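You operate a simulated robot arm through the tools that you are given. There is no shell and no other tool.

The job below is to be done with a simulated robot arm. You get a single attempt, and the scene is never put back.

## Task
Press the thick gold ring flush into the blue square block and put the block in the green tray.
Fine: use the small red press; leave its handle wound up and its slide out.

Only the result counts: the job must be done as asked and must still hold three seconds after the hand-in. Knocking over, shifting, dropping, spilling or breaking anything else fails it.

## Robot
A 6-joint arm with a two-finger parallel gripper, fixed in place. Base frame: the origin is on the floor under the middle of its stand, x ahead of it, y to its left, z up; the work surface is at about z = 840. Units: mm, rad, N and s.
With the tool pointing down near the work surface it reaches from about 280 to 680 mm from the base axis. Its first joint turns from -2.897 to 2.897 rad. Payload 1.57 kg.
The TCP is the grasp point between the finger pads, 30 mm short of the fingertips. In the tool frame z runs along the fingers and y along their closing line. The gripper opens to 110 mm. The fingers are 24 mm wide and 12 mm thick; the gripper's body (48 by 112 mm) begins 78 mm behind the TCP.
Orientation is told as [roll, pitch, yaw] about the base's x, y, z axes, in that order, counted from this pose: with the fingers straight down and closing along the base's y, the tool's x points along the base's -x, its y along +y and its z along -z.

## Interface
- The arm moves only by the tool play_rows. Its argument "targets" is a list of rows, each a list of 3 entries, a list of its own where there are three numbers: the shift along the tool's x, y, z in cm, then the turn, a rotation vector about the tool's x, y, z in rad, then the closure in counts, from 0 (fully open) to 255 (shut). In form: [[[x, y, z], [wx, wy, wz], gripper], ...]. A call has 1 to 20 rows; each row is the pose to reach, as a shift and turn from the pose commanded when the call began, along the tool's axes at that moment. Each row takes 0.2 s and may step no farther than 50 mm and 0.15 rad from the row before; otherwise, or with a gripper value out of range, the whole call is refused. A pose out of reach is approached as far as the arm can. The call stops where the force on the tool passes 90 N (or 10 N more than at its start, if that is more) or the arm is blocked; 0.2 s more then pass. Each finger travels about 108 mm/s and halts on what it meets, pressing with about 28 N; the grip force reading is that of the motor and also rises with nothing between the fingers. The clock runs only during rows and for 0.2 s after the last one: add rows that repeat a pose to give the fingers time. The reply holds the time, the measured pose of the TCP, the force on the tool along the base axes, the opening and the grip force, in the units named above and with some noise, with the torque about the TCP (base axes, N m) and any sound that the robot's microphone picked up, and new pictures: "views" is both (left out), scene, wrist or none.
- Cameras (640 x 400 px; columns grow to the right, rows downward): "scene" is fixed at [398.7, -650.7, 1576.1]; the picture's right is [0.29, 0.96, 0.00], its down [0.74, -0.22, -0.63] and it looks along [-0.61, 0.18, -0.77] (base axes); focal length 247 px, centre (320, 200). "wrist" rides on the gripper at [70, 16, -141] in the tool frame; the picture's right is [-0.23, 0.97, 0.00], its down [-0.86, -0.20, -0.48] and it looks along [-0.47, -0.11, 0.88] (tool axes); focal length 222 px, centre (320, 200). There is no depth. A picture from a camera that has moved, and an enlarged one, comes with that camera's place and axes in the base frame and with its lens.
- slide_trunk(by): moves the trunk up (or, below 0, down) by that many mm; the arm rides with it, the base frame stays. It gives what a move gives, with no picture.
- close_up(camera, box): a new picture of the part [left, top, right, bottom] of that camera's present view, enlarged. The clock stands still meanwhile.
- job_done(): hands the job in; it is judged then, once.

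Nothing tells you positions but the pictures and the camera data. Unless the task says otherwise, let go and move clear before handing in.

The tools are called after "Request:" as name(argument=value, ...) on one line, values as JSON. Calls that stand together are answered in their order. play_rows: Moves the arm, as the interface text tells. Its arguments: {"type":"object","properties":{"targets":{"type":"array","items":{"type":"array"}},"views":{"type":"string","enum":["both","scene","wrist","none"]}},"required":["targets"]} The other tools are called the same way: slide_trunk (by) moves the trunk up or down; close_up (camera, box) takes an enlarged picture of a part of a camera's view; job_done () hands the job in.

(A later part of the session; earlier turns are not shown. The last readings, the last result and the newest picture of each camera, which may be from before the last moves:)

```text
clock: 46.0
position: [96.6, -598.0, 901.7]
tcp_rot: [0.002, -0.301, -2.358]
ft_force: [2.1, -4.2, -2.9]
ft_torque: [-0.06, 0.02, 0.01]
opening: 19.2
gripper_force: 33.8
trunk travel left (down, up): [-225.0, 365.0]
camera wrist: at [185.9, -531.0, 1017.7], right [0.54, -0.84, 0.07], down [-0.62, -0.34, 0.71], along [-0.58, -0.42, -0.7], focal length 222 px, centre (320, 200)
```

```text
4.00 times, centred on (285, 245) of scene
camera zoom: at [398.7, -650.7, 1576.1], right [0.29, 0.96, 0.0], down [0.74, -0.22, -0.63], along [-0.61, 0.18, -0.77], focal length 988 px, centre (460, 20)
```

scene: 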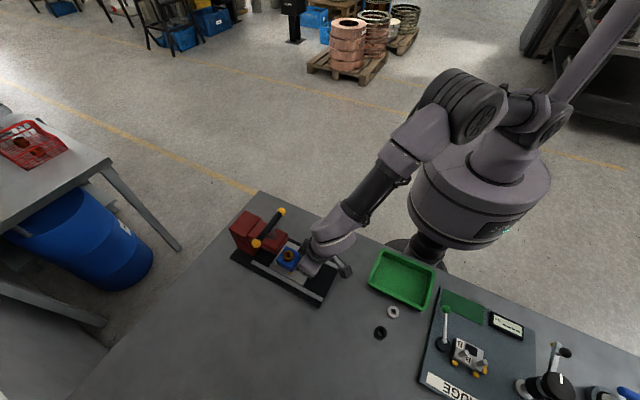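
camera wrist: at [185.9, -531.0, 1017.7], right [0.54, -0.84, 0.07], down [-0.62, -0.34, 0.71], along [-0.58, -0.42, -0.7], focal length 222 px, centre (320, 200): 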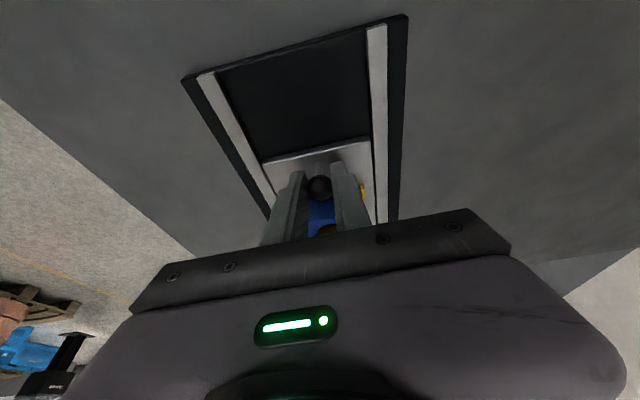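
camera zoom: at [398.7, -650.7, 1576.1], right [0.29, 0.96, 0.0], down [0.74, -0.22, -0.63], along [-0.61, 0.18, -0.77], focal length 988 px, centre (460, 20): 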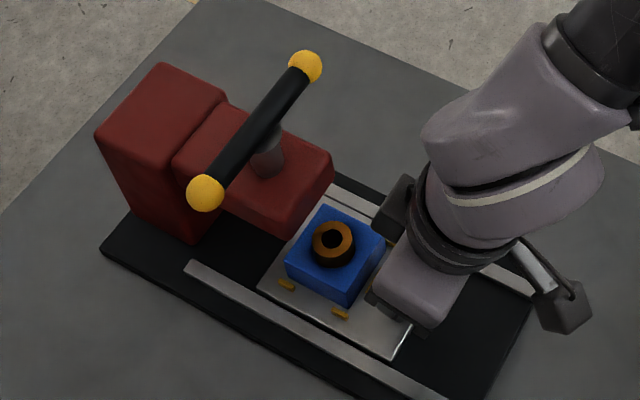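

Request:
play_rows(targets=[[[-0.48, 0, 0.148], [0, 0, 0], 255], [[-1.15, 0, 0.355], [0, 0, 0], 255], [[-1.91, 0, 0.591], [0, 0, 0], 255], [[-2.67, 0, 0.827], [0, 0, 0], 255], [[-3.34, 0, 1.034], [0, 0, 0], 255], [[-3.63, 0, 1.123], [0, 0, 0], 255], [[-3.63, 0, 1.123], [0, 0, 0], 255]], views="both")

Request:
close_up(camera="scene", box=[225, 195, 345, 295])

```text
clock: 47.6
position: [70.0, -624.1, 903.1]
tcp_rot: [0.001, -0.301, -2.357]
ft_force: [3.7, -6.3, 0.3]
ft_torque: [-0.12, 0.02, 0.07]
opening: 19.2
gripper_force: 33.4
trunk travel left (down, up): [-225.0, 365.0]
camera wrist: at [158.9, -557.8, 1017.6], right [0.54, -0.84, 0.07], down [-0.62, -0.34, 0.71], along [-0.58, -0.42, -0.7], focal length 222 px, centre (320, 200)
```

scene: 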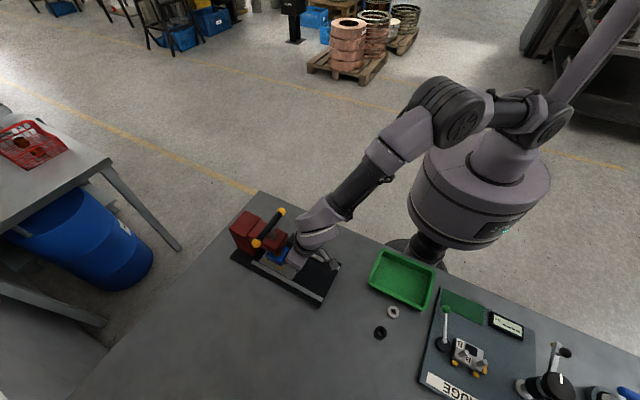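
wrist: 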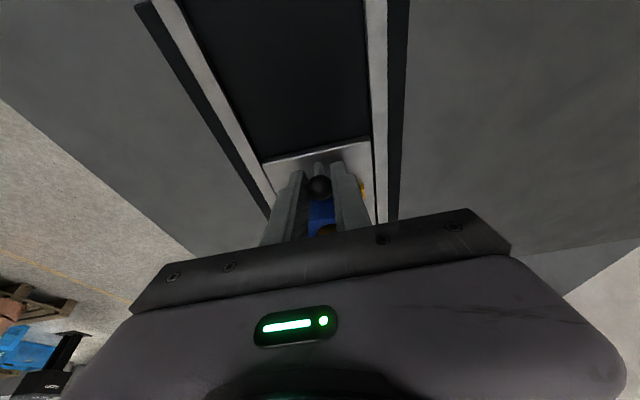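

```text
4.00 times, centred on (285, 245) of scene
camera zoom: at [398.7, -650.7, 1576.1], right [0.29, 0.96, 0.0], down [0.74, -0.22, -0.63], along [-0.61, 0.18, -0.77], focal length 988 px, centre (460, 20)
```

zoom: 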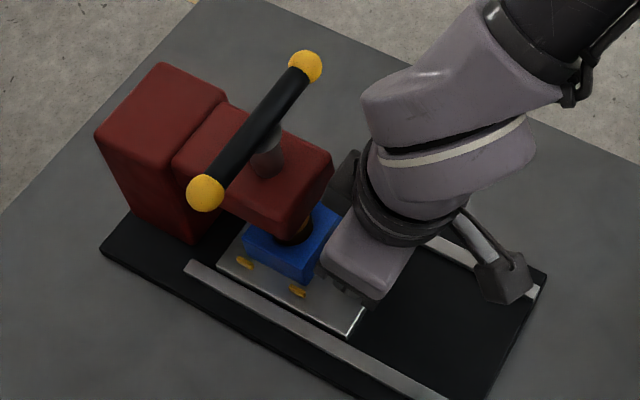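

Nearly under the ram. I'll go on in small steps, watching for the end stop.

Request:
play_rows(targets=[[[-0.19, 0.04, 0.059], [0, 0, 0], 255], [[-0.38, 0.05, 0.118], [0, 0, 0], 255], [[-0.57, 0.05, 0.177], [0, 0, 0], 255], [[-0.57, 0.05, 0.177], [0, 0, 0], 255]], views="none")

```text
clock: 48.6
position: [65.0, -627.5, 902.0]
tcp_rot: [0.0, -0.301, -2.357]
ft_force: [0.8, -4.3, 1.1]
ft_torque: [0.03, -0.06, -0.05]
opening: 19.3
gripper_force: 33.1
trunk travel left (down, up): [-225.0, 365.0]
```

Request:
play_rows(targets=[[[-0.15, 0.02, 0.047], [0, 0, 0], 255], [[-0.29, 0.03, 0.089], [0, 0, 0], 255], [[-0.29, 0.03, 0.089], [0, 0, 0], 255]], views="none")

```text
clock: 49.4
position: [64.5, -628.1, 901.6]
tcp_rot: [-0.002, -0.3, -2.357]
ft_force: [8.5, 8.0, 1.3]
ft_torque: [0.42, -0.34, 0.1]
opening: 19.6
gripper_force: 33.8
trunk travel left (down, up): [-225.0, 365.0]
```

The end stop is reached (about 12 N). I'll let go of the knob and back off up and away.

Request:
play_rows(targets=[[[0, 0, 0], [0, 0, 0], 205], [[0, 0, 0], [0, 0, 0], 190], [[0, 0, 0], [0, 0, 0], 160], [[0, 0, -1.5], [0, 0, 0], 150], [[0, 0, -4.5], [0, 0, 0], 150], [[0, 0, -9.0], [0, 0, 0], 150], [[0, 0, -13.0], [0, 0, 0], 150], [[0, 0, -13.0], [0, 0, 0], 150]], views="both")

Request:
close_up(camera="wrist", box=[230, 70, 410, 220])

Request:
close_up(camera="scene", box=[225, 195, 345, 295])

```text
clock: 51.2
position: [92.3, -604.5, 1026.1]
tcp_rot: [0.0, -0.3, -2.357]
ft_force: [0.2, 0.0, -0.1]
ft_torque: [0.01, 0.01, -0.01]
opening: 45.5
gripper_force: 0.0
trunk travel left (down, up): [-225.0, 365.0]
camera wrist: at [181.6, -537.7, 1141.9], right [0.54, -0.84, 0.07], down [-0.62, -0.34, 0.71], along [-0.58, -0.42, -0.7], focal length 222 px, centre (320, 200)
```

scene: 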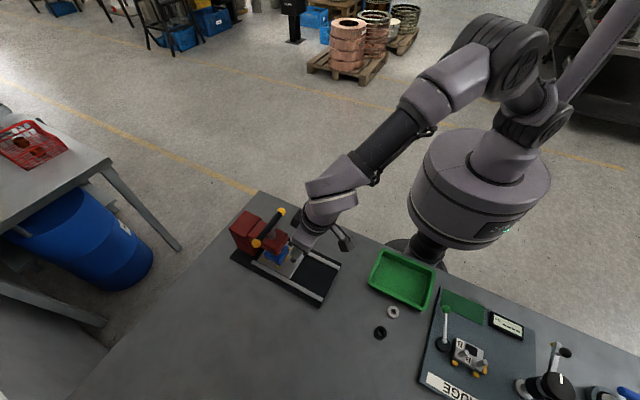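
wrist: 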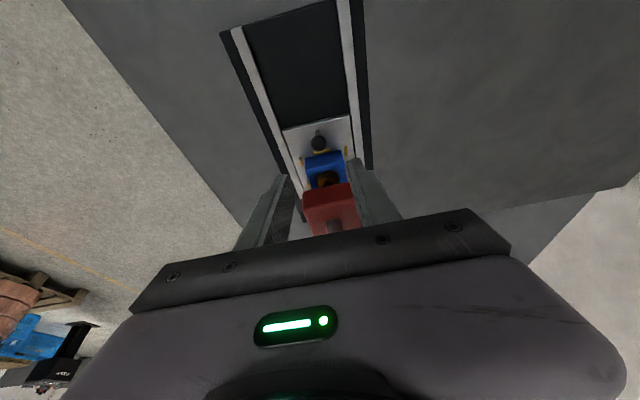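

```text
2.67 times, centred on (320, 145) of wrist
camera zoom: at [181.6, -537.7, 1141.9], right [0.54, -0.84, 0.07], down [-0.62, -0.34, 0.71], along [-0.58, -0.42, -0.7], focal length 592 px, centre (320, 347)
```

zoom: 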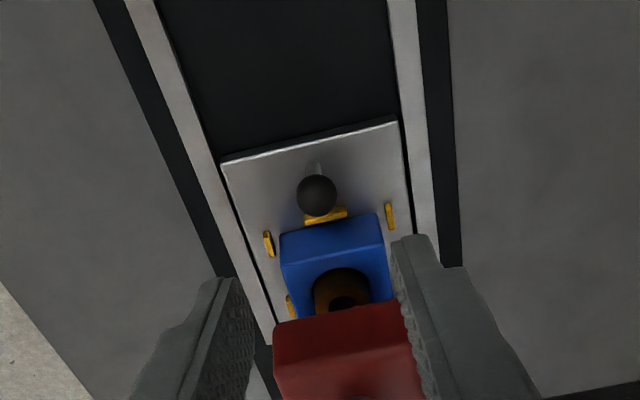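

```text
4.00 times, centred on (285, 245) of scene
camera zoom: at [398.7, -650.7, 1576.1], right [0.29, 0.96, 0.0], down [0.74, -0.22, -0.63], along [-0.61, 0.18, -0.77], focal length 988 px, centre (460, 20)
```

zoom: 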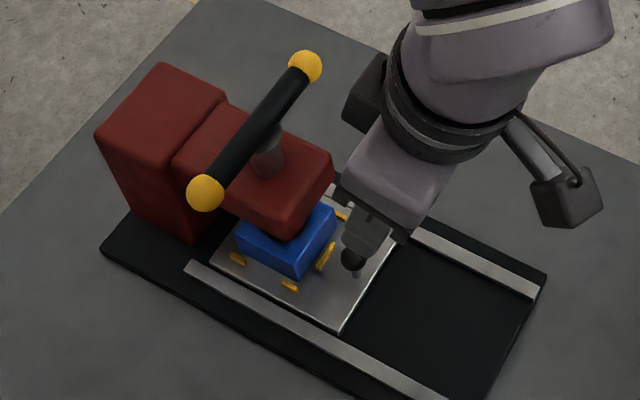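

The slide is in, with the block under the ram. Now I'll rise and move above the handle to look at it and test reach there.

Request:
play_rows(targets=[[[-1.03, 0, -3.34], [0, 0.1, 0], 150], [[-2.07, 0, -6.69], [0, 0.2, 0], 150], [[-3.07, 0, -9.93], [0, 0.3, 0], 150], [[-6.41, -0.1, -8.9], [0, 0.3, 0], 150], [[-9.76, -0.2, -7.86], [0, 0.3, 0], 150], [[-12.91, -0.34, -6.89], [0, 0.3, 0], 150], [[-12.91, -0.34, -6.89], [0, 0.3, 0], 150]], views="both")

Request:
close_up(camera="wrist", box=[230, 80, 410, 220])

```text
clock: 52.8
position: [22.5, -650.1, 1124.9]
tcp_rot: [0.0, -0.001, -2.357]
ft_force: [-0.3, 0.5, 0.0]
ft_torque: [-0.02, -0.03, 0.05]
opening: 45.2
gripper_force: 0.0
out of reach, approached as far as the arm can: row 5, 6, 7
trunk travel left (down, up): [-225.0, 365.0]
camera wrist: at [83.9, -611.6, 1267.5], right [0.53, -0.85, 0.0], down [-0.75, -0.46, 0.48], along [-0.41, -0.25, -0.88], focal length 222 px, centre (320, 200)
```

scene: 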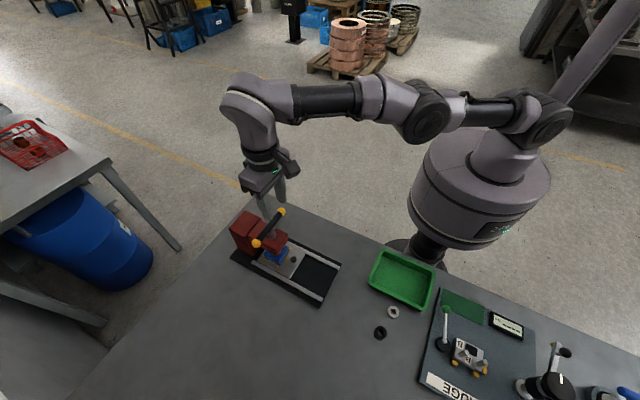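
wrist: 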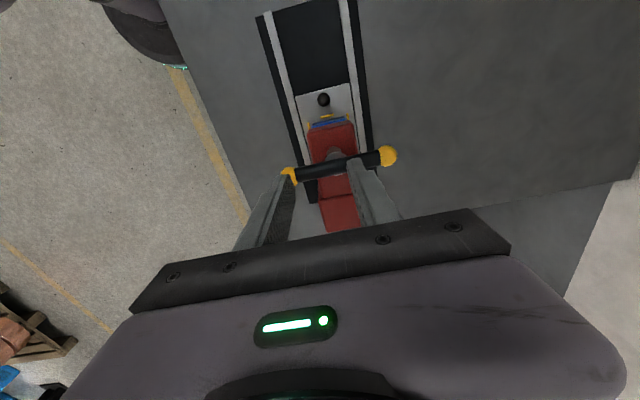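

```text
2.86 times, centred on (320, 150) of wrist
camera zoom: at [83.9, -611.6, 1267.5], right [0.53, -0.85, 0.0], down [-0.75, -0.46, 0.48], along [-0.41, -0.25, -0.88], focal length 635 px, centre (320, 343)
```

zoom: 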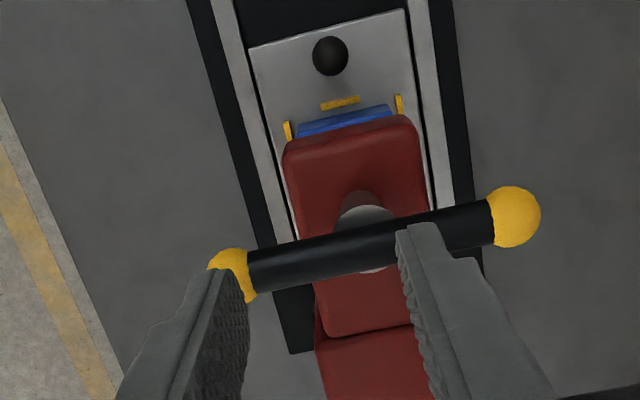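

The handle axis is near (19, -675), just beyond reach at this trunk height. I'll raise the trunk by 140 mm so the arm reaches farther at the handle's height.

Request:
slide_trunk(by=140)

```text
clock: 54.5
position: [21.5, -650.8, 1264.7]
tcp_rot: [0.0, 0.001, -2.357]
ft_force: [-0.6, 0.0, 0.1]
ft_torque: [0.0, 0.0, 0.0]
opening: 45.3
gripper_force: 0.1
trunk travel left (down, up): [-365.0, 225.0]
```

Request:
play_rows(targets=[[[0, 0, 4], [0, 0, 0], 150], [[0, 0, 8], [0, 0, 0], 150], [[0, 0, 12], [0, 0, 0], 150], [[0, 0, 12], [0, 0, 0], 150]], views="none")

```text
clock: 55.5
position: [22.5, -648.0, 1146.3]
tcp_rot: [0.001, 0.0, -2.357]
ft_force: [0.9, 0.8, 0.0]
ft_torque: [0.0, -0.02, 0.01]
opening: 45.3
gripper_force: 0.0
trunk travel left (down, up): [-365.0, 225.0]
```

Request:
play_rows(targets=[[[-1.0, 0.8, 1.8], [0, 0, 0], 150], [[-2.0, 1.6, 3.6], [0, 0, 0], 150], [[-2.0, 1.6, 3.6], [0, 0, 0], 150]], views="both")

Request:
close_up(camera="wrist", box=[230, 80, 410, 220])

```text
clock: 56.3
position: [22.0, -664.3, 1110.0]
tcp_rot: [0.003, -0.001, -2.355]
ft_force: [0.3, 0.1, -0.6]
ft_torque: [-0.01, -0.02, -0.02]
opening: 45.3
gripper_force: 0.1
out of reach, approached as far as the arm can: row 2, 3
trunk travel left (down, up): [-365.0, 225.0]
camera wrist: at [83.2, -625.5, 1252.1], right [0.53, -0.85, 0.0], down [-0.75, -0.46, 0.48], along [-0.41, -0.25, -0.88], focal length 222 px, centre (320, 200)
```

scene: 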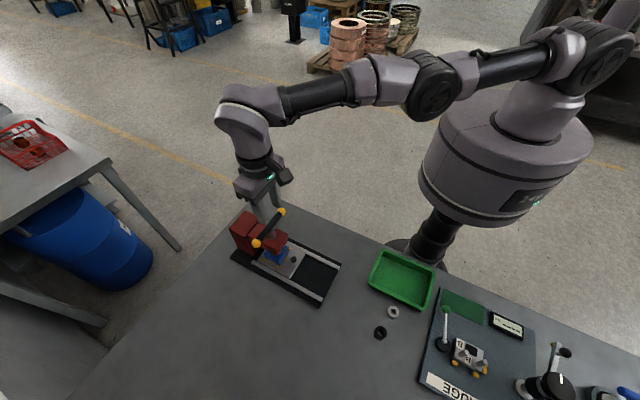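
wrist: 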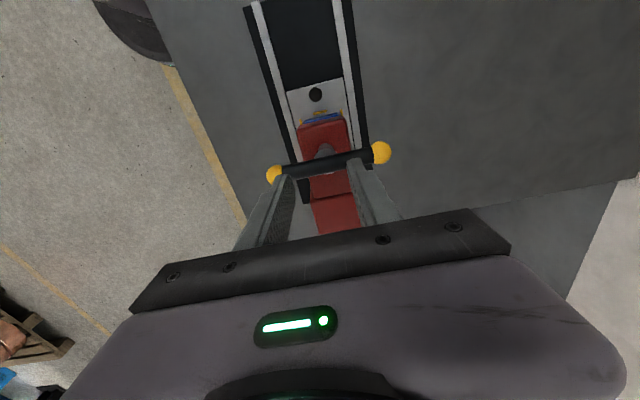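

```text
2.86 times, centred on (320, 150) of wrist
camera zoom: at [83.2, -625.5, 1252.1], right [0.53, -0.85, 0.0], down [-0.75, -0.46, 0.48], along [-0.41, -0.25, -0.88], focal length 635 px, centre (320, 343)
```

zoom: 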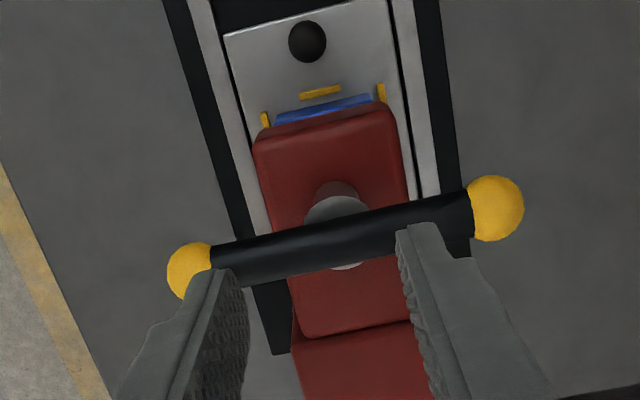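

Reach falls about 10 mm short with a perfectly vertical tool. A small outward tilt of about 5° should cover it.

Request:
play_rows(targets=[[[0, 0, 0], [-0.032, -0.032, 0], 150], [[-0.5, 0.27, 0], [-0.0636, -0.0636, 0], 150], [[-0.97, 0.54, 0], [-0.0636, -0.0636, 0], 150], [[-0.97, 0.54, 0], [-0.0636, -0.0636, 0], 150]], views="wrist")

Request:
close_up(camera="wrist", box=[230, 80, 410, 220])

```text
clock: 57.3
position: [18.1, -682.8, 1109.6]
tcp_rot: [0.063, -0.061, -2.359]
ft_force: [0.4, -0.2, -0.4]
ft_torque: [-0.03, 0.0, 0.01]
opening: 45.5
gripper_force: 0.1
out of reach, approached as far as the arm can: row 1, 2, 3, 4
trunk travel left (down, up): [-365.0, 225.0]
camera wrist: at [80.1, -631.7, 1248.0], right [0.53, -0.85, 0.08], down [-0.75, -0.42, 0.52], along [-0.41, -0.33, -0.85], focal length 222 px, centre (320, 200)
```

wrist: 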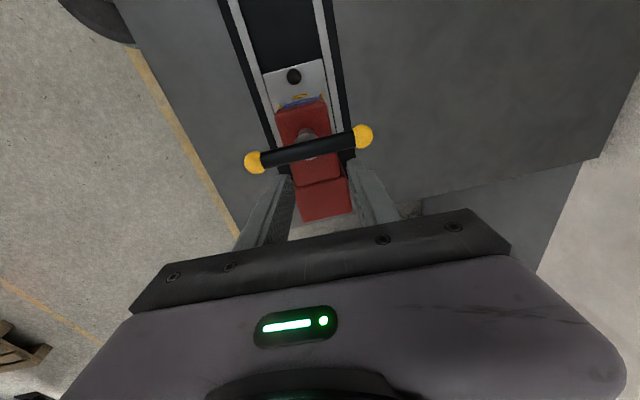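

```text
2.86 times, centred on (320, 150) of wrist
camera zoom: at [80.1, -631.7, 1248.0], right [0.53, -0.85, 0.08], down [-0.75, -0.42, 0.52], along [-0.41, -0.33, -0.85], focal length 635 px, centre (320, 343)
```

zoom: 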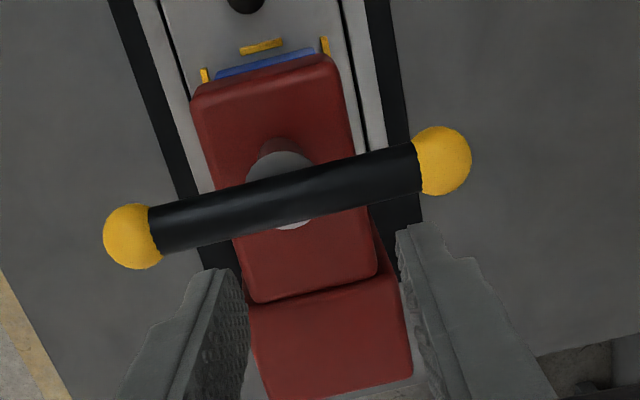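

The handle's axis is at (19.1, -674.7). I'll step back onto it and test how far the wrist can turn in the winding direction, staying in free air.

Request:
play_rows(targets=[[[0.74, -0.6, 0], [0, 0, 0], 80], [[0.74, -0.6, 0], [0, 0, 0.14], 80], [[0.74, -0.6, 0], [0, 0, 0.28], 80], [[0.74, -0.6, 0], [0, 0, 0.42], 80], [[0.74, -0.6, 0], [0, 0, 0.56], 80], [[0.74, -0.6, 0], [0, 0, 0.7], 80], [[0.74, -0.6, 0], [0, 0, 0.84], 80], [[0.74, -0.6, 0], [0, 0, 0.98], 80], [[0.74, -0.6, 0], [0, 0, 1.12], 80], [[0.74, -0.6, 0], [0, 0, 1.26], 80], [[0.74, -0.6, 0], [0, 0, 1.4], 80], [[0.74, -0.6, 0], [0, 0, 1.54], 80], [[0.74, -0.6, 0], [0, 0, 1.54], 80]], views="none")

```text
clock: 60.1
position: [18.6, -683.7, 1108.8]
tcp_rot: [0.066, 0.056, 2.392]
ft_force: [-0.4, 0.4, -0.2]
ft_torque: [-0.04, -0.01, 0.03]
opening: 75.7
gripper_force: 0.0
out of reach, approached as far as the arm can: row 1, 2, 3, 4, 5, 6, 7, 8, 9, 10, 11, 12, 13
trunk travel left (down, up): [-365.0, 225.0]
```

The arm seems stuck at full stretch. I'll retreat inward first to leave that singular pose and then approach again with the tilt already set.

Request:
play_rows(targets=[[[-2.0, -2.2, 0], [0, 0, 0], 80], [[-4.09, -4.39, 0], [0, 0, 0], 80], [[-4.09, -4.39, 0], [0, 0, 0], 80]], views="none")

```text
clock: 60.9
position: [20.2, -612.9, 1104.2]
tcp_rot: [0.067, 0.063, 2.388]
ft_force: [1.1, 0.9, 0.4]
ft_torque: [-0.01, 0.02, 0.02]
opening: 75.5
gripper_force: 0.0
trunk travel left (down, up): [-365.0, 225.0]
```

Request:
play_rows(targets=[[[1.3, 1.5, 0], [0, 0, 0], 80], [[2.7, 3.0, 0], [0, 0, 0], 80], [[4.02, 4.46, 0], [0, 0, 0], 80], [[4.02, 4.46, 0], [0, 0, 0], 80]], views="none")

```text
clock: 61.9
position: [18.0, -673.6, 1109.3]
tcp_rot: [0.066, 0.061, 2.389]
ft_force: [-0.2, 0.8, 0.2]
ft_torque: [0.0, 0.0, 0.02]
opening: 75.6
gripper_force: 0.0
trunk travel left (down, up): [-365.0, 225.0]
```

Reached properly now. I'll test further turning in the same direction.

Request:
play_rows(targets=[[[0, 0, 0], [0, 0, 0.14], 80], [[0, 0, 0], [0, 0, 0.28], 80], [[0, 0, 0], [0, 0, 0.42], 80], [[0, 0, 0], [0, 0, 0.56], 80], [[0, 0, 0], [0, 0, 0.7], 80], [[0, 0, 0], [0, 0, 0.84], 80], [[0, 0, 0], [0, 0, 0.98], 80], [[0, 0, 0], [0, 0, 1.12], 80], [[0, 0, 0], [0, 0, 1.26], 80], [[0, 0, 0], [0, 0, 1.4], 80], [[0, 0, 0], [0, 0, 1.54], 80], [[0, 0, 0], [0, 0, 1.68], 80], [[0, 0, 0], [0, 0, 1.82], 80], [[0, 0, 0], [0, 0, 1.96], 80]], views="wrist")

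```text
clock: 64.9
position: [-97.1, -643.5, 1186.5]
tcp_rot: [-0.069, -0.056, 0.81]
ft_force: [-0.8, 1.0, -0.8]
ft_torque: [-0.01, -0.04, 0.03]
opening: 75.6
gripper_force: 0.1
out of reach, approached as far as the arm can: row 8, 9, 10, 11, 12, 13, 14
trunk travel left (down, up): [-365.0, 225.0]
camera wrist: at [-168.9, -680.6, 1322.8], right [-0.54, 0.84, -0.05], down [0.69, 0.48, 0.54], along [0.48, 0.26, -0.84], focal length 222 px, centre (320, 200)
```

wrist: 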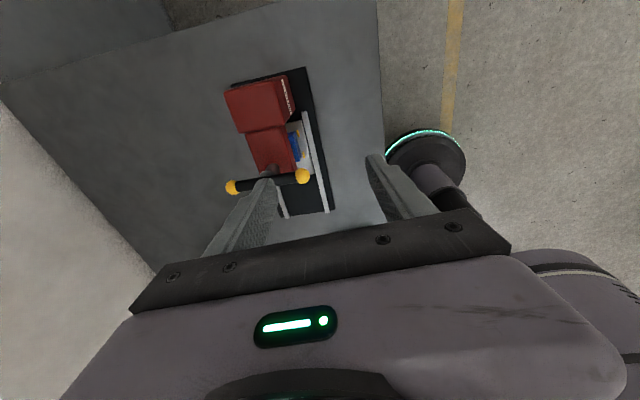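

The wrist limit was hit and the arm swung clear; nothing was touched. I'll turn back a little and see where the commanded pose is.

Request:
play_rows(targets=[[[0, 0, -0.5], [0, 0, -0.14], 80], [[0, 0, -1.0], [0, 0, -0.28], 80], [[0, 0, -1.5], [0, 0, -0.42], 80], [[0, 0, -2.0], [0, 0, -0.56], 80], [[0, 0, -2.0], [0, 0, -0.7], 80], [[0, 0, -2.0], [0, 0, -0.84], 80], [[0, 0, -2.0], [0, 0, -0.98], 80], [[0, 0, -2.0], [0, 0, -0.98], 80]], views="none")

```text
clock: 66.7
position: [-98.0, -643.1, 1206.1]
tcp_rot: [-0.084, 0.025, 1.791]
ft_force: [0.5, 0.0, 0.3]
ft_torque: [0.03, 0.01, 0.05]
opening: 75.5
gripper_force: 0.1
trunk travel left (down, up): [-365.0, 225.0]
```

Request:
play_rows(targets=[[[0, 0, 0], [-0.042, -0.0125, 0], 80], [[0, 0, 0], [-0.084, -0.025, 0], 80], [[0, 0, 0], [-0.084, -0.025, 0], 80]], views="none")

```text
clock: 67.5
position: [-97.6, -644.2, 1205.8]
tcp_rot: [0.001, -0.003, 1.79]
ft_force: [-1.4, 0.7, 0.1]
ft_torque: [0.01, 0.01, -0.04]
opening: 75.5
gripper_force: 0.1
trunk travel left (down, up): [-365.0, 225.0]
```

Request:
play_rows(targets=[[[0.04, -0.8, 0.3], [0, 0, -0.1425], 80], [[0.09, -1.6, 0.7], [0, 0, -0.285], 80], [[0.13, -2.4, 1.1], [0, 0, -0.4275], 80], [[0.18, -3.15, 1.5], [0, 0, -0.57], 80], [[0.22, -3.9, 1.9], [0, 0, -0.7125], 80], [[0.26, -4.7, 2.2], [0, 0, -0.855], 80], [[0.31, -5.5, 2.6], [0, 0, -0.9975], 80], [[0.35, -6.3, 3.0], [0, 0, -1.14], 80], [[0.4, -7.1, 3.4], [0, 0, -1.2825], 80], [[0.44, -7.9, 3.7], [0, 0, -1.425], 80], [[0.48, -8.7, 4.1], [0, 0, -1.5675], 80], [[0.53, -9.4, 4.5], [0, 0, -1.71], 80], [[0.57, -10.2, 4.8], [0, 0, -1.8525], 80], [[0.62, -11.0, 5.2], [0, 0, -1.995], 80], [[0.66, -11.8, 5.58], [0, 0, -2.137], 80], [[0.66, -11.8, 5.58], [0, 0, -2.137], 80]], views="scene")

```text
clock: 70.9
position: [17.2, -660.7, 1151.1]
tcp_rot: [-0.002, 0.002, -2.354]
ft_force: [-0.1, 0.4, 0.4]
ft_torque: [0.0, -0.07, -0.03]
opening: 75.6
gripper_force: 0.0
out of reach, approached as far as the arm can: row 1, 2, 3, 4, 5, 6, 7, 8, 9, 10, 11, 12, 13, 14, 15, 16
trunk travel left (down, up): [-365.0, 225.0]
```

scene: 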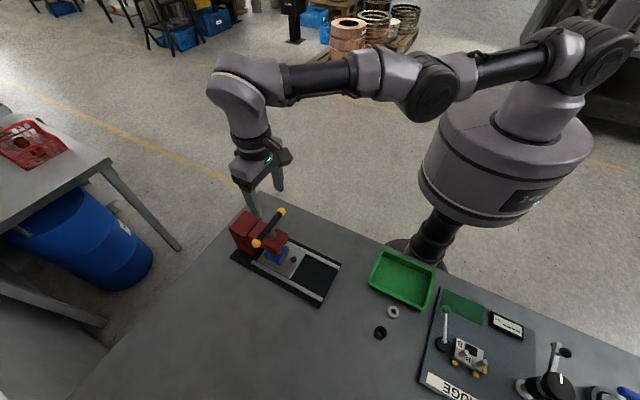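

Request:
play_rows(targets=[[[0.7, -0.7, 0], [0, 0, 0], 80], [[1.41, -1.41, 0], [0, 0, 0], 80], [[1.41, -1.41, 0], [0, 0, 0], 80]], views="none")

```text
clock: 71.7
position: [17.5, -659.6, 1151.0]
tcp_rot: [-0.002, 0.002, -2.355]
ft_force: [-0.2, 0.1, 0.2]
ft_torque: [-0.02, 0.01, 0.03]
opening: 75.7
gripper_force: 0.1
out of reach, approached as far as the arm can: row 1, 2, 3
trunk travel left (down, up): [-365.0, 225.0]
```

Request:
play_rows(targets=[[[2.5, -2.5, 0], [0, 0, 0], 80], [[5.0, -5.0, 0], [0, 0, 0], 80], [[5.0, -5.0, 0], [0, 0, 0], 80]], views="none")

```text
clock: 72.5
position: [17.1, -659.7, 1151.5]
tcp_rot: [-0.002, 0.001, -2.356]
ft_force: [0.1, -1.1, 0.0]
ft_torque: [0.01, 0.02, 0.02]
opening: 75.4
gripper_force: 0.1
out of reach, approached as far as the arm can: row 1, 2, 3
trunk travel left (down, up): [-365.0, 225.0]
```

Request:
play_rows(targets=[[[0, 0, -3.0], [0, 0, 0], 80], [[0, 0, -6.0], [0, 0, 0], 80], [[2.0, -2.0, -8.0], [0, 0, 0], 80], [[4.0, -4.0, -8.0], [0, 0, 0], 80], [[5.0, -5.0, -8.0], [0, 0, 0], 80]], views="none")

```text
clock: 73.7
position: [18.5, -589.2, 1230.8]
tcp_rot: [0.0, -0.002, -2.359]
ft_force: [0.3, 0.3, -0.1]
ft_torque: [0.01, -0.02, -0.03]
opening: 75.5
gripper_force: 0.0
trunk travel left (down, up): [-365.0, 225.0]
```

Unstuck. Plan: use the closed fingers as a post, tilted outward about 20° for reach, and orbit them around the handle axis to wind the handle by pushing its bar. First I'll set yaw -90° with the fingers closed, then the tilt.

Request:
play_rows(targets=[[[0, 0, 0], [0, 0, -0.14], 255], [[0, 0, 0], [0, 0, -0.28], 255], [[0, 0, 0], [0, 0, -0.42], 255], [[0, 0, 0], [0, 0, -0.56], 255], [[0, 0, 0], [0, 0, -0.7], 255], [[0, 0, 0], [0, 0, -0.785], 255], [[0, 0, 0], [0, 0, -0.785], 255]], views="none")

Request:
play_rows(targets=[[[0, 0, 0], [0, -0.12, 0], 255], [[0, 0, 0], [0, -0.24, 0], 255], [[0, 0, 0], [0, -0.35, 0], 255], [[0, 0, 0], [0, -0.35, 0], 255]], views="both")

```text
clock: 75.3
position: [17.6, -589.0, 1230.5]
tcp_rot: [-0.001, 0.0, -1.572]
ft_force: [0.2, 0.0, -0.1]
ft_torque: [-0.01, -0.01, 0.04]
opening: 0.0
gripper_force: 21.3
trunk travel left (down, up): [-365.0, 225.0]
```

```text
clock: 76.3
position: [18.5, -588.3, 1231.2]
tcp_rot: [0.0, -0.351, -1.571]
ft_force: [-0.2, 0.6, 0.1]
ft_torque: [-0.01, 0.0, -0.01]
opening: 0.1
gripper_force: 20.9
trunk travel left (down, up): [-365.0, 225.0]
camera wrist: at [35.8, -475.1, 1340.7], right [0.97, -0.21, 0.08], down [-0.2, -0.64, 0.74], along [-0.11, -0.74, -0.67], focal length 222 px, centre (320, 200)
```

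scene: 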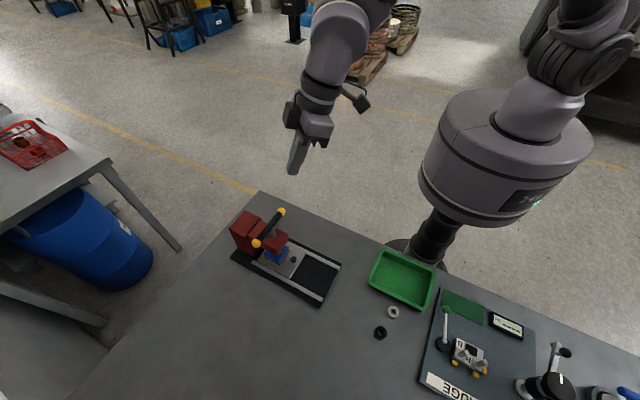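
wrist: 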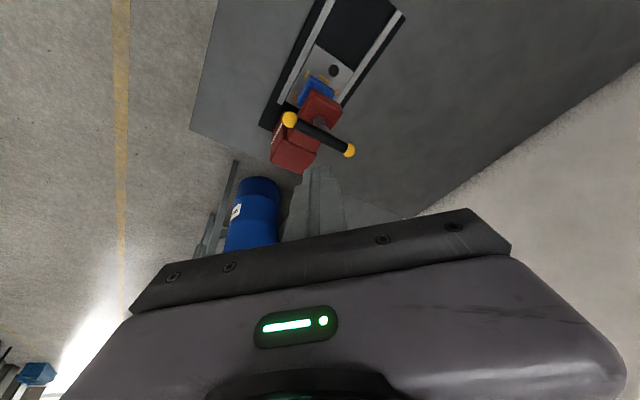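

Request:
play_rows(targets=[[[-0.6, 0.9, 3.97], [0, 0, 0], 255], [[-1.19, 1.82, 7.94], [0, 0, 0], 255], [[-1.79, 2.72, 11.9], [0, 0, 0], 255], [[-2.38, 3.63, 15.88], [0, 0, 0], 255], [[-2.38, 3.63, 15.88], [0, 0, 0], 255]], views="both")

Request:
close_up(camera="wrist", box=[220, 60, 400, 200])

Request:
close_up(camera="scene", box=[215, 185, 315, 275])

```text
clock: 77.5
position: [54.8, -665.8, 1091.2]
tcp_rot: [0.0, -0.352, -1.57]
ft_force: [0.6, 0.2, -0.2]
ft_torque: [-0.01, 0.0, 0.01]
opening: 0.2
gripper_force: 21.3
trunk travel left (down, up): [-365.0, 225.0]
camera wrist: at [72.2, -550.6, 1199.8], right [0.97, -0.21, 0.08], down [-0.2, -0.64, 0.74], along [-0.11, -0.74, -0.66], focal length 222 px, centre (320, 200)
```

scene: 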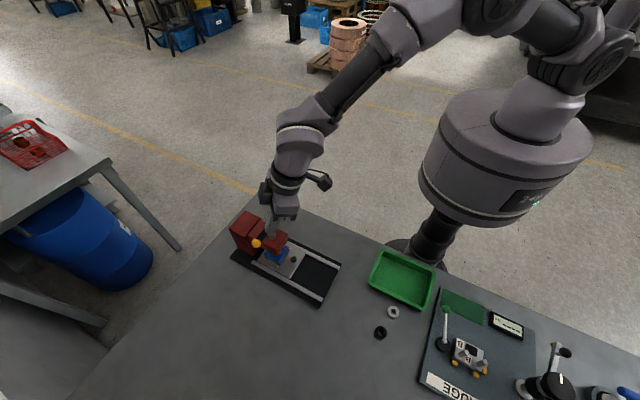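
wrist: 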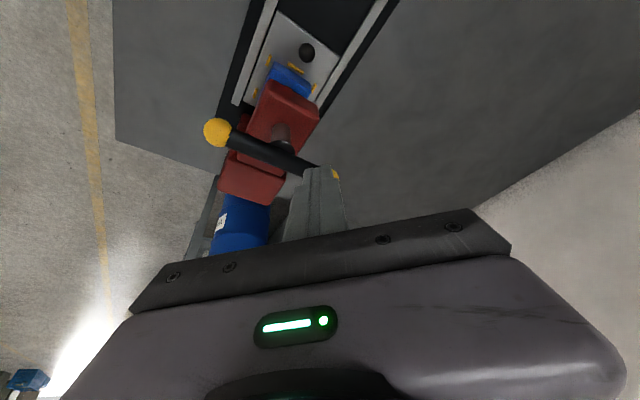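

```text
2.86 times, centred on (310, 130) of wrist
camera zoom: at [72.2, -550.6, 1199.8], right [0.97, -0.21, 0.08], down [-0.2, -0.64, 0.74], along [-0.11, -0.74, -0.66], focal length 635 px, centre (349, 400)
```

zoom: 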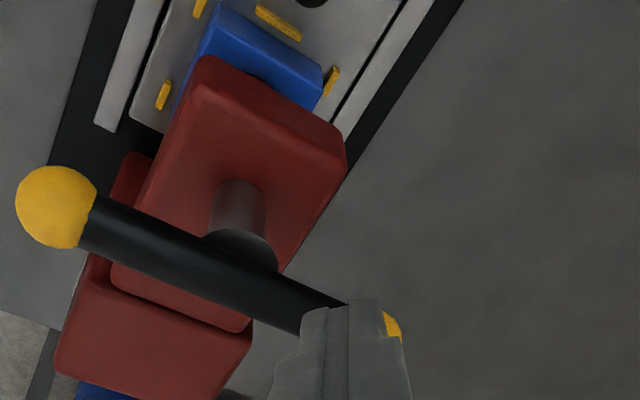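

```text
4.44 times, centred on (265, 230) of scene
camera zoom: at [398.7, -650.7, 1576.1], right [0.29, 0.96, 0.0], down [0.74, -0.22, -0.63], along [-0.61, 0.18, -0.77], focal length 1097 px, centre (564, 67)
```

zoom: 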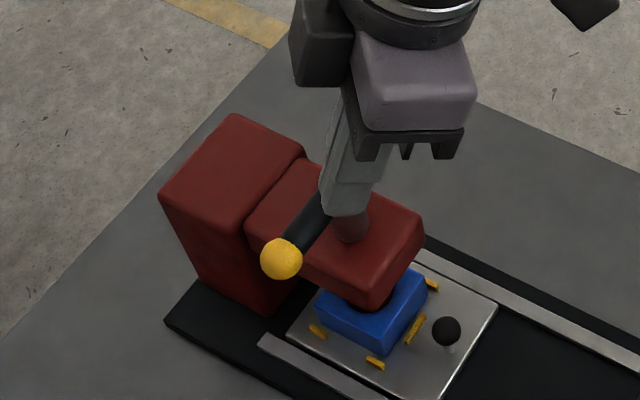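

The fingers are just beside the handle, and I can see the spindle and bar clearly. I'll lower the post beside the bar on its pushing side.

Request:
play_rows(targets=[[[0.74, 0, 1.75], [0, 0, 0], 255], [[1.49, 0, 3.5], [0, 0, 0], 255], [[2.23, 0, 5.25], [0, 0, 0], 255], [[2.23, 0, 5.25], [0, 0, 0], 255]], views="both")

Request:
close_up(camera="wrist", box=[220, 60, 400, 200])

Request:
close_up(camera="scene", box=[215, 185, 315, 275])

```text
clock: 78.5
position: [55.3, -662.0, 1033.4]
tcp_rot: [-0.001, -0.35, -1.57]
ft_force: [-1.1, 0.7, -0.6]
ft_torque: [0.0, 0.02, -0.02]
opening: 0.0
gripper_force: 21.2
trunk travel left (down, up): [-365.0, 225.0]
camera wrist: at [71.9, -547.7, 1142.8], right [0.97, -0.21, 0.08], down [-0.2, -0.64, 0.74], along [-0.11, -0.74, -0.67], focal length 222 px, centre (320, 200)
```

scene: 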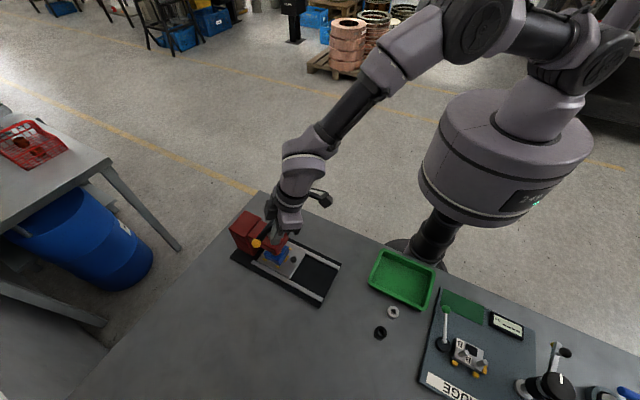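
wrist: 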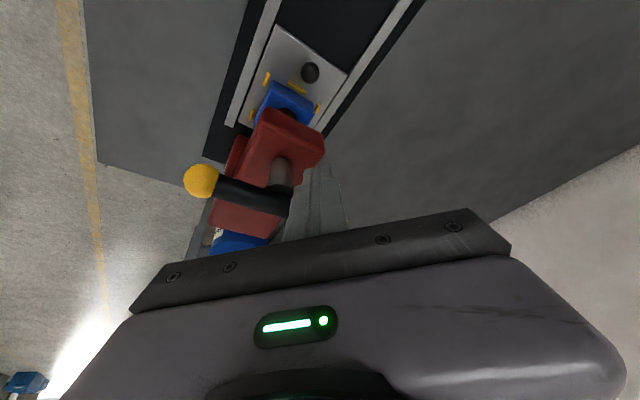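

```text
2.86 times, centred on (310, 130) of wrist
camera zoom: at [71.9, -547.7, 1142.8], right [0.97, -0.21, 0.08], down [-0.2, -0.64, 0.74], along [-0.11, -0.74, -0.67], focal length 635 px, centre (349, 400)
```

zoom: 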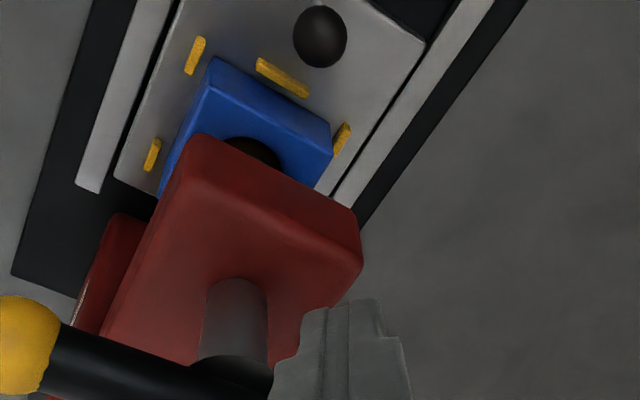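

```text
4.44 times, centred on (265, 230) of scene
camera zoom: at [398.7, -650.7, 1576.1], right [0.29, 0.96, 0.0], down [0.74, -0.22, -0.63], along [-0.61, 0.18, -0.77], focal length 1097 px, centre (564, 67)
```

zoom: 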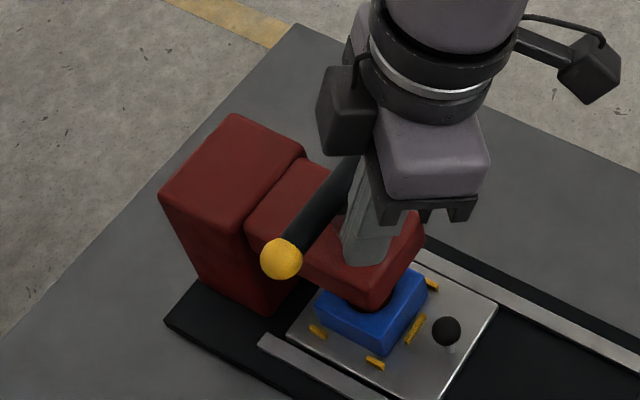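

The post is in place beside the bar. First trial stroke: orbit 60° clockwise and watch the force and the handle.

Request:
play_rows(targets=[[[-0.6, 0.11, 0.22], [0, 0, 0], 255], [[-1.2, 0.11, 0.44], [0, 0, 0], 255], [[-1.8, 0, 0.66], [0, 0, 0], 255], [[-2.37, -0.22, 0.86], [0, 0, 0], 255], [[-2.89, -0.54, 1.06], [0, 0, 0], 255], [[-3.36, -0.96, 1.23], [0, 0, 0], 255], [[-3.36, -0.96, 1.23], [0, 0, 0], 255]], views="both")

Request:
close_up(camera="wrist", box=[160, 60, 380, 220])

Request:
close_up(camera="scene", box=[215, 185, 315, 275])

```text
clock: 80.1
position: [45.0, -698.4, 1033.8]
tcp_rot: [0.0, -0.349, -1.57]
ft_force: [0.5, 0.2, 0.1]
ft_torque: [0.0, -0.03, 0.0]
opening: 0.0
gripper_force: 21.4
trunk travel left (down, up): [-365.0, 225.0]
camera wrist: at [62.2, -584.0, 1143.1], right [0.97, -0.21, 0.08], down [-0.2, -0.64, 0.74], along [-0.11, -0.74, -0.67], focal length 222 px, centre (320, 200)
```

scene: 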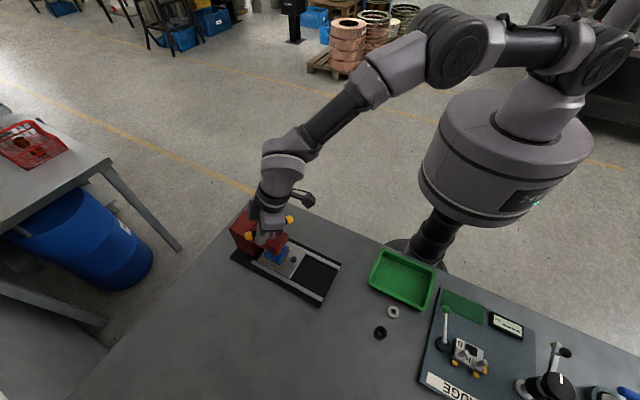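
wrist: 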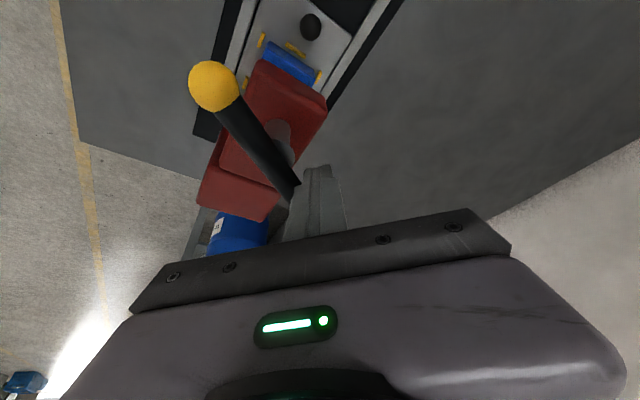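

```text
2.50 times, centred on (270, 140) of wrist
camera zoom: at [62.2, -584.0, 1143.1], right [0.97, -0.21, 0.08], down [-0.2, -0.64, 0.74], along [-0.11, -0.74, -0.67], focal length 555 px, centre (445, 350)
```

zoom: 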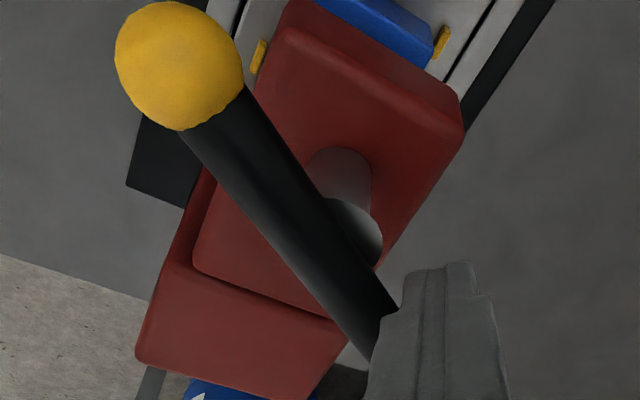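

```text
4.44 times, centred on (265, 230) of scene
camera zoom: at [398.7, -650.7, 1576.1], right [0.29, 0.96, 0.0], down [0.74, -0.22, -0.63], along [-0.61, 0.18, -0.77], focal length 1097 px, centre (564, 67)
```

zoom: 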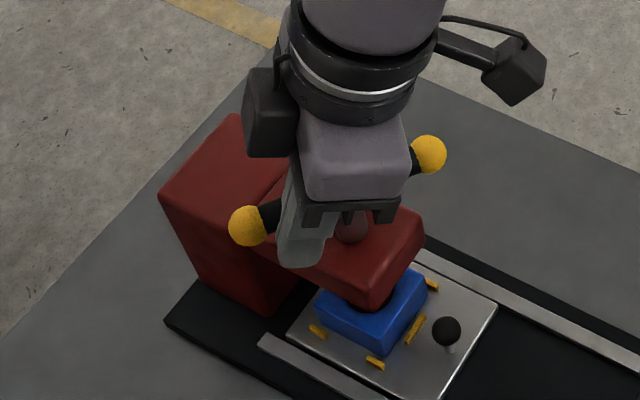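

The handle turns easily (about 38°, almost no force). I'll continue the orbit another 180°.

Request:
play_rows(targets=[[[-0.457, -0.601, 0.167], [0, 0, 0], 255], [[-0.787, -1.29, 0.287], [0, 0, 0], 255], [[-0.975, -2.037, 0.356], [0, 0, 0], 255], [[-1.014, -2.81, 0.37], [0, 0, 0], 255], [[-0.9, -3.574, 0.329], [0, 0, 0], 255], [[-0.64, -4.296, 0.234], [0, 0, 0], 255], [[-0.243, -4.944, 0.089], [0, 0, 0], 255], [[0.271, -5.491, -0.099], [0, 0, 0], 255], [[0.879, -5.913, -0.321], [0, 0, 0], 255], [[1.558, -6.19, -0.569], [0, 0, 0], 255], [[2.275, -6.311, -0.83], [0, 0, 0], 255], [[3.001, -6.27, -1.096], [0, 0, 0], 255], [[3.703, -6.07, -1.352], [0, 0, 0], 255], [[4.35, -5.719, -1.588], [0, 0, 0], 255], [[4.915, -5.232, -1.794], [0, 0, 0], 255], [[4.915, -5.232, -1.794], [0, 0, 0], 255]], views="both")

Request:
close_up(camera="wrist", box=[220, 60, 420, 220])

Request:
close_up(camera="scene", box=[215, 185, 315, 275])

```text
clock: 83.5
position: [-7.0, -645.9, 1034.0]
tcp_rot: [0.0, -0.349, -1.57]
ft_force: [-0.3, -0.1, 0.1]
ft_torque: [0.02, 0.02, -0.04]
opening: 0.1
gripper_force: 21.5
trunk travel left (down, up): [-365.0, 225.0]
camera wrist: at [10.2, -531.7, 1143.4], right [0.97, -0.21, 0.08], down [-0.2, -0.64, 0.74], along [-0.11, -0.74, -0.67], focal length 222 px, centre (320, 200)
```

scene: 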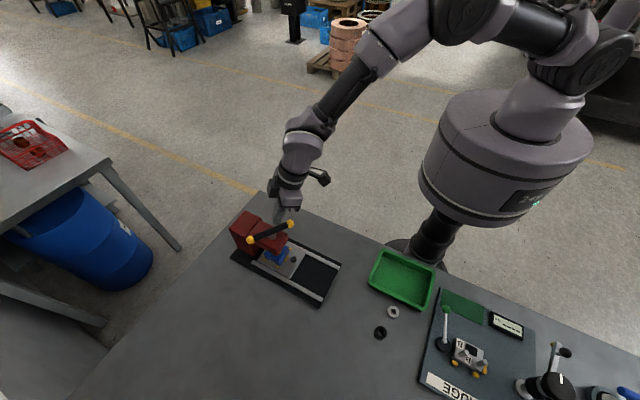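
wrist: 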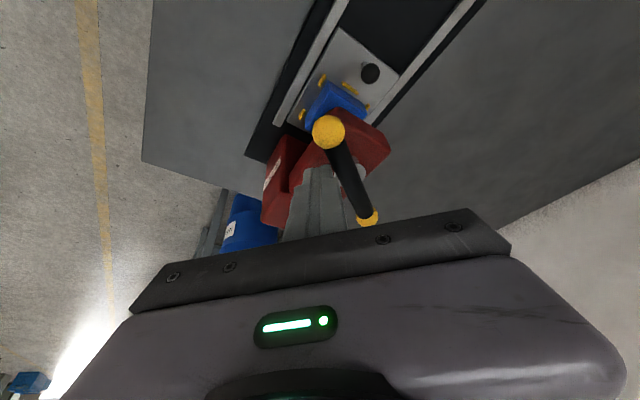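

```text
2.50 times, centred on (320, 140) of wrist
camera zoom: at [10.2, -531.7, 1143.4], right [0.97, -0.21, 0.08], down [-0.2, -0.64, 0.74], along [-0.11, -0.74, -0.67], focal length 555 px, centre (320, 350)
```

zoom: 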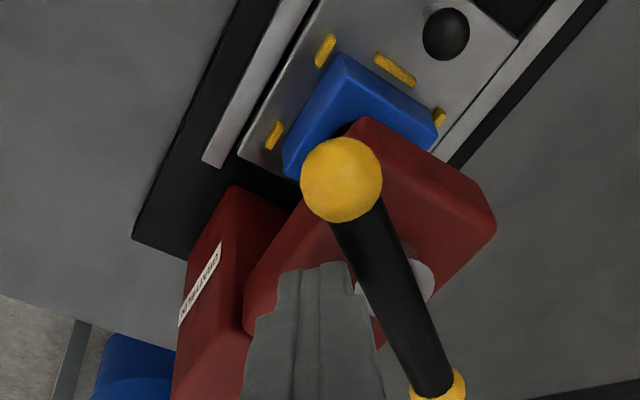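

```text
4.44 times, centred on (265, 230) of scene
camera zoom: at [398.7, -650.7, 1576.1], right [0.29, 0.96, 0.0], down [0.74, -0.22, -0.63], along [-0.61, 0.18, -0.77], focal length 1097 px, centre (564, 67)
```

zoom: 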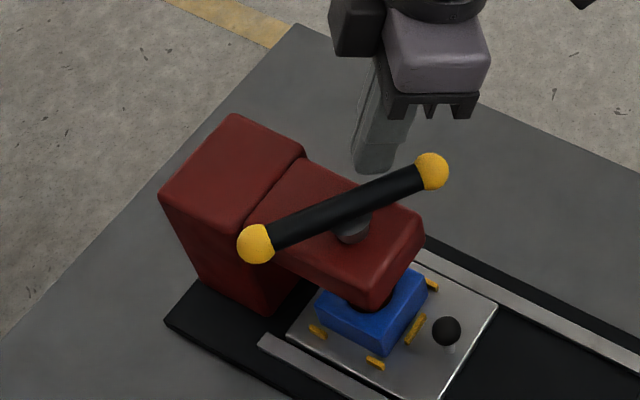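

The handle came down about 20 mm in roughly 214°, so it is a steep screw (about 34 mm per turn). About 13 mm remains. I'll lower the post to keep hold of the bar (staying above the head) and press on in small steps.

Request:
play_rows(targets=[[[0.34, 0, 0.51], [0, 0, 0], 255], [[0.68, 0, 1.03], [0, 0, 0], 255], [[0.946, 0.288, 0.932], [0, 0, 0], 255], [[1.179, 0.601, 0.847], [0, 0, 0], 255], [[1.38, 0.936, 0.773], [0, 0, 0], 255], [[1.546, 1.29, 0.713], [0, 0, 0], 255], [[1.677, 1.658, 0.665], [0, 0, 0], 255]], views="both")

Request:
close_up(camera="wrist", box=[220, 60, 420, 220])

Request:
close_up(camera="scene", box=[215, 185, 315, 275])

```text
clock: 85.1
position: [6.3, -634.5, 1020.5]
tcp_rot: [0.002, -0.351, -1.572]
ft_force: [-22.1, -9.5, -10.9]
ft_torque: [-0.01, 0.63, -0.53]
opening: 0.0
gripper_force: 21.6
trunk travel left (down, up): [-365.0, 225.0]
camera wrist: at [23.5, -520.4, 1130.1], right [0.97, -0.22, 0.08], down [-0.2, -0.64, 0.74], along [-0.11, -0.74, -0.67], focal length 222 px, centre (320, 200)
```

scene: 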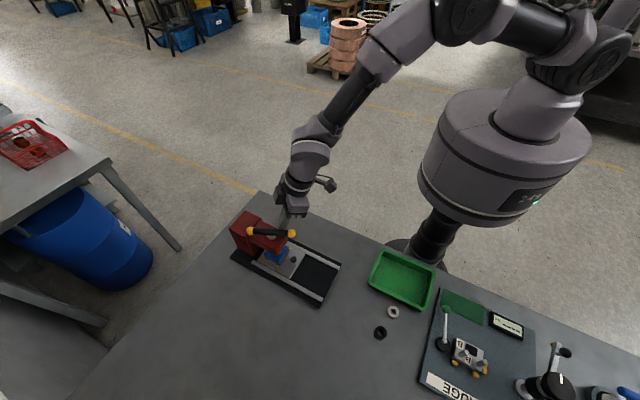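
wrist: 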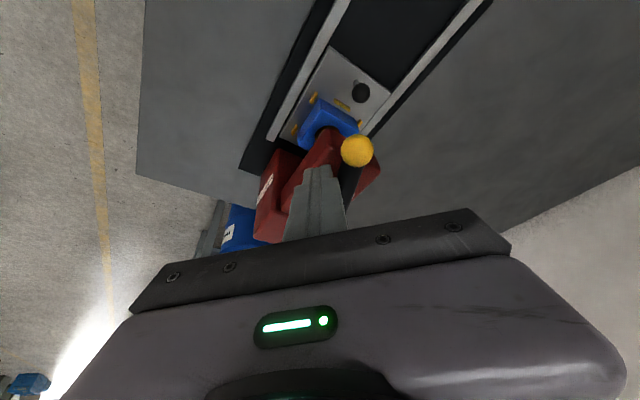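

```text
2.50 times, centred on (320, 140) of wrist
camera zoom: at [23.5, -520.4, 1130.1], right [0.97, -0.22, 0.08], down [-0.2, -0.64, 0.74], along [-0.11, -0.74, -0.67], focal length 555 px, centre (320, 350)
```

zoom: 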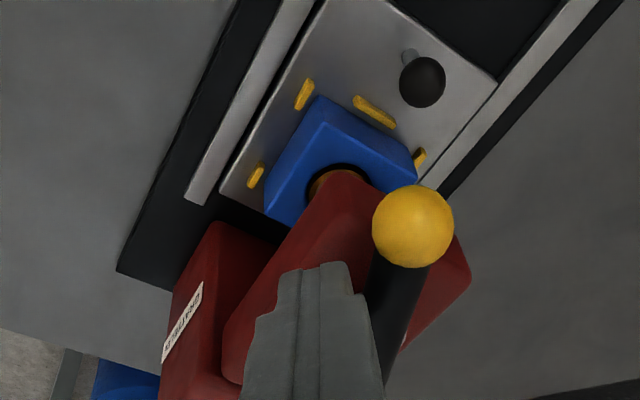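

```text
4.44 times, centred on (265, 230) of scene
camera zoom: at [398.7, -650.7, 1576.1], right [0.29, 0.96, 0.0], down [0.74, -0.22, -0.63], along [-0.61, 0.18, -0.77], focal length 1097 px, centre (564, 67)
```

zoom: 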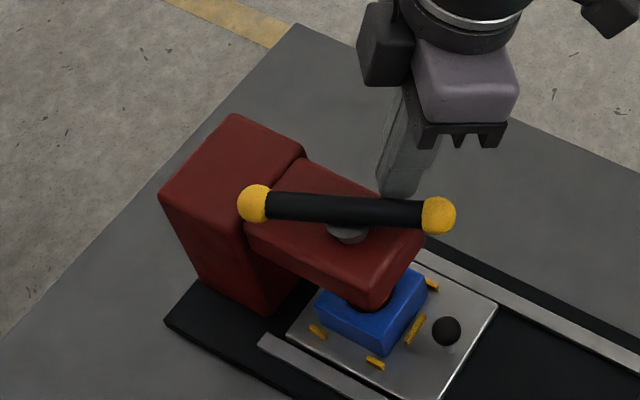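

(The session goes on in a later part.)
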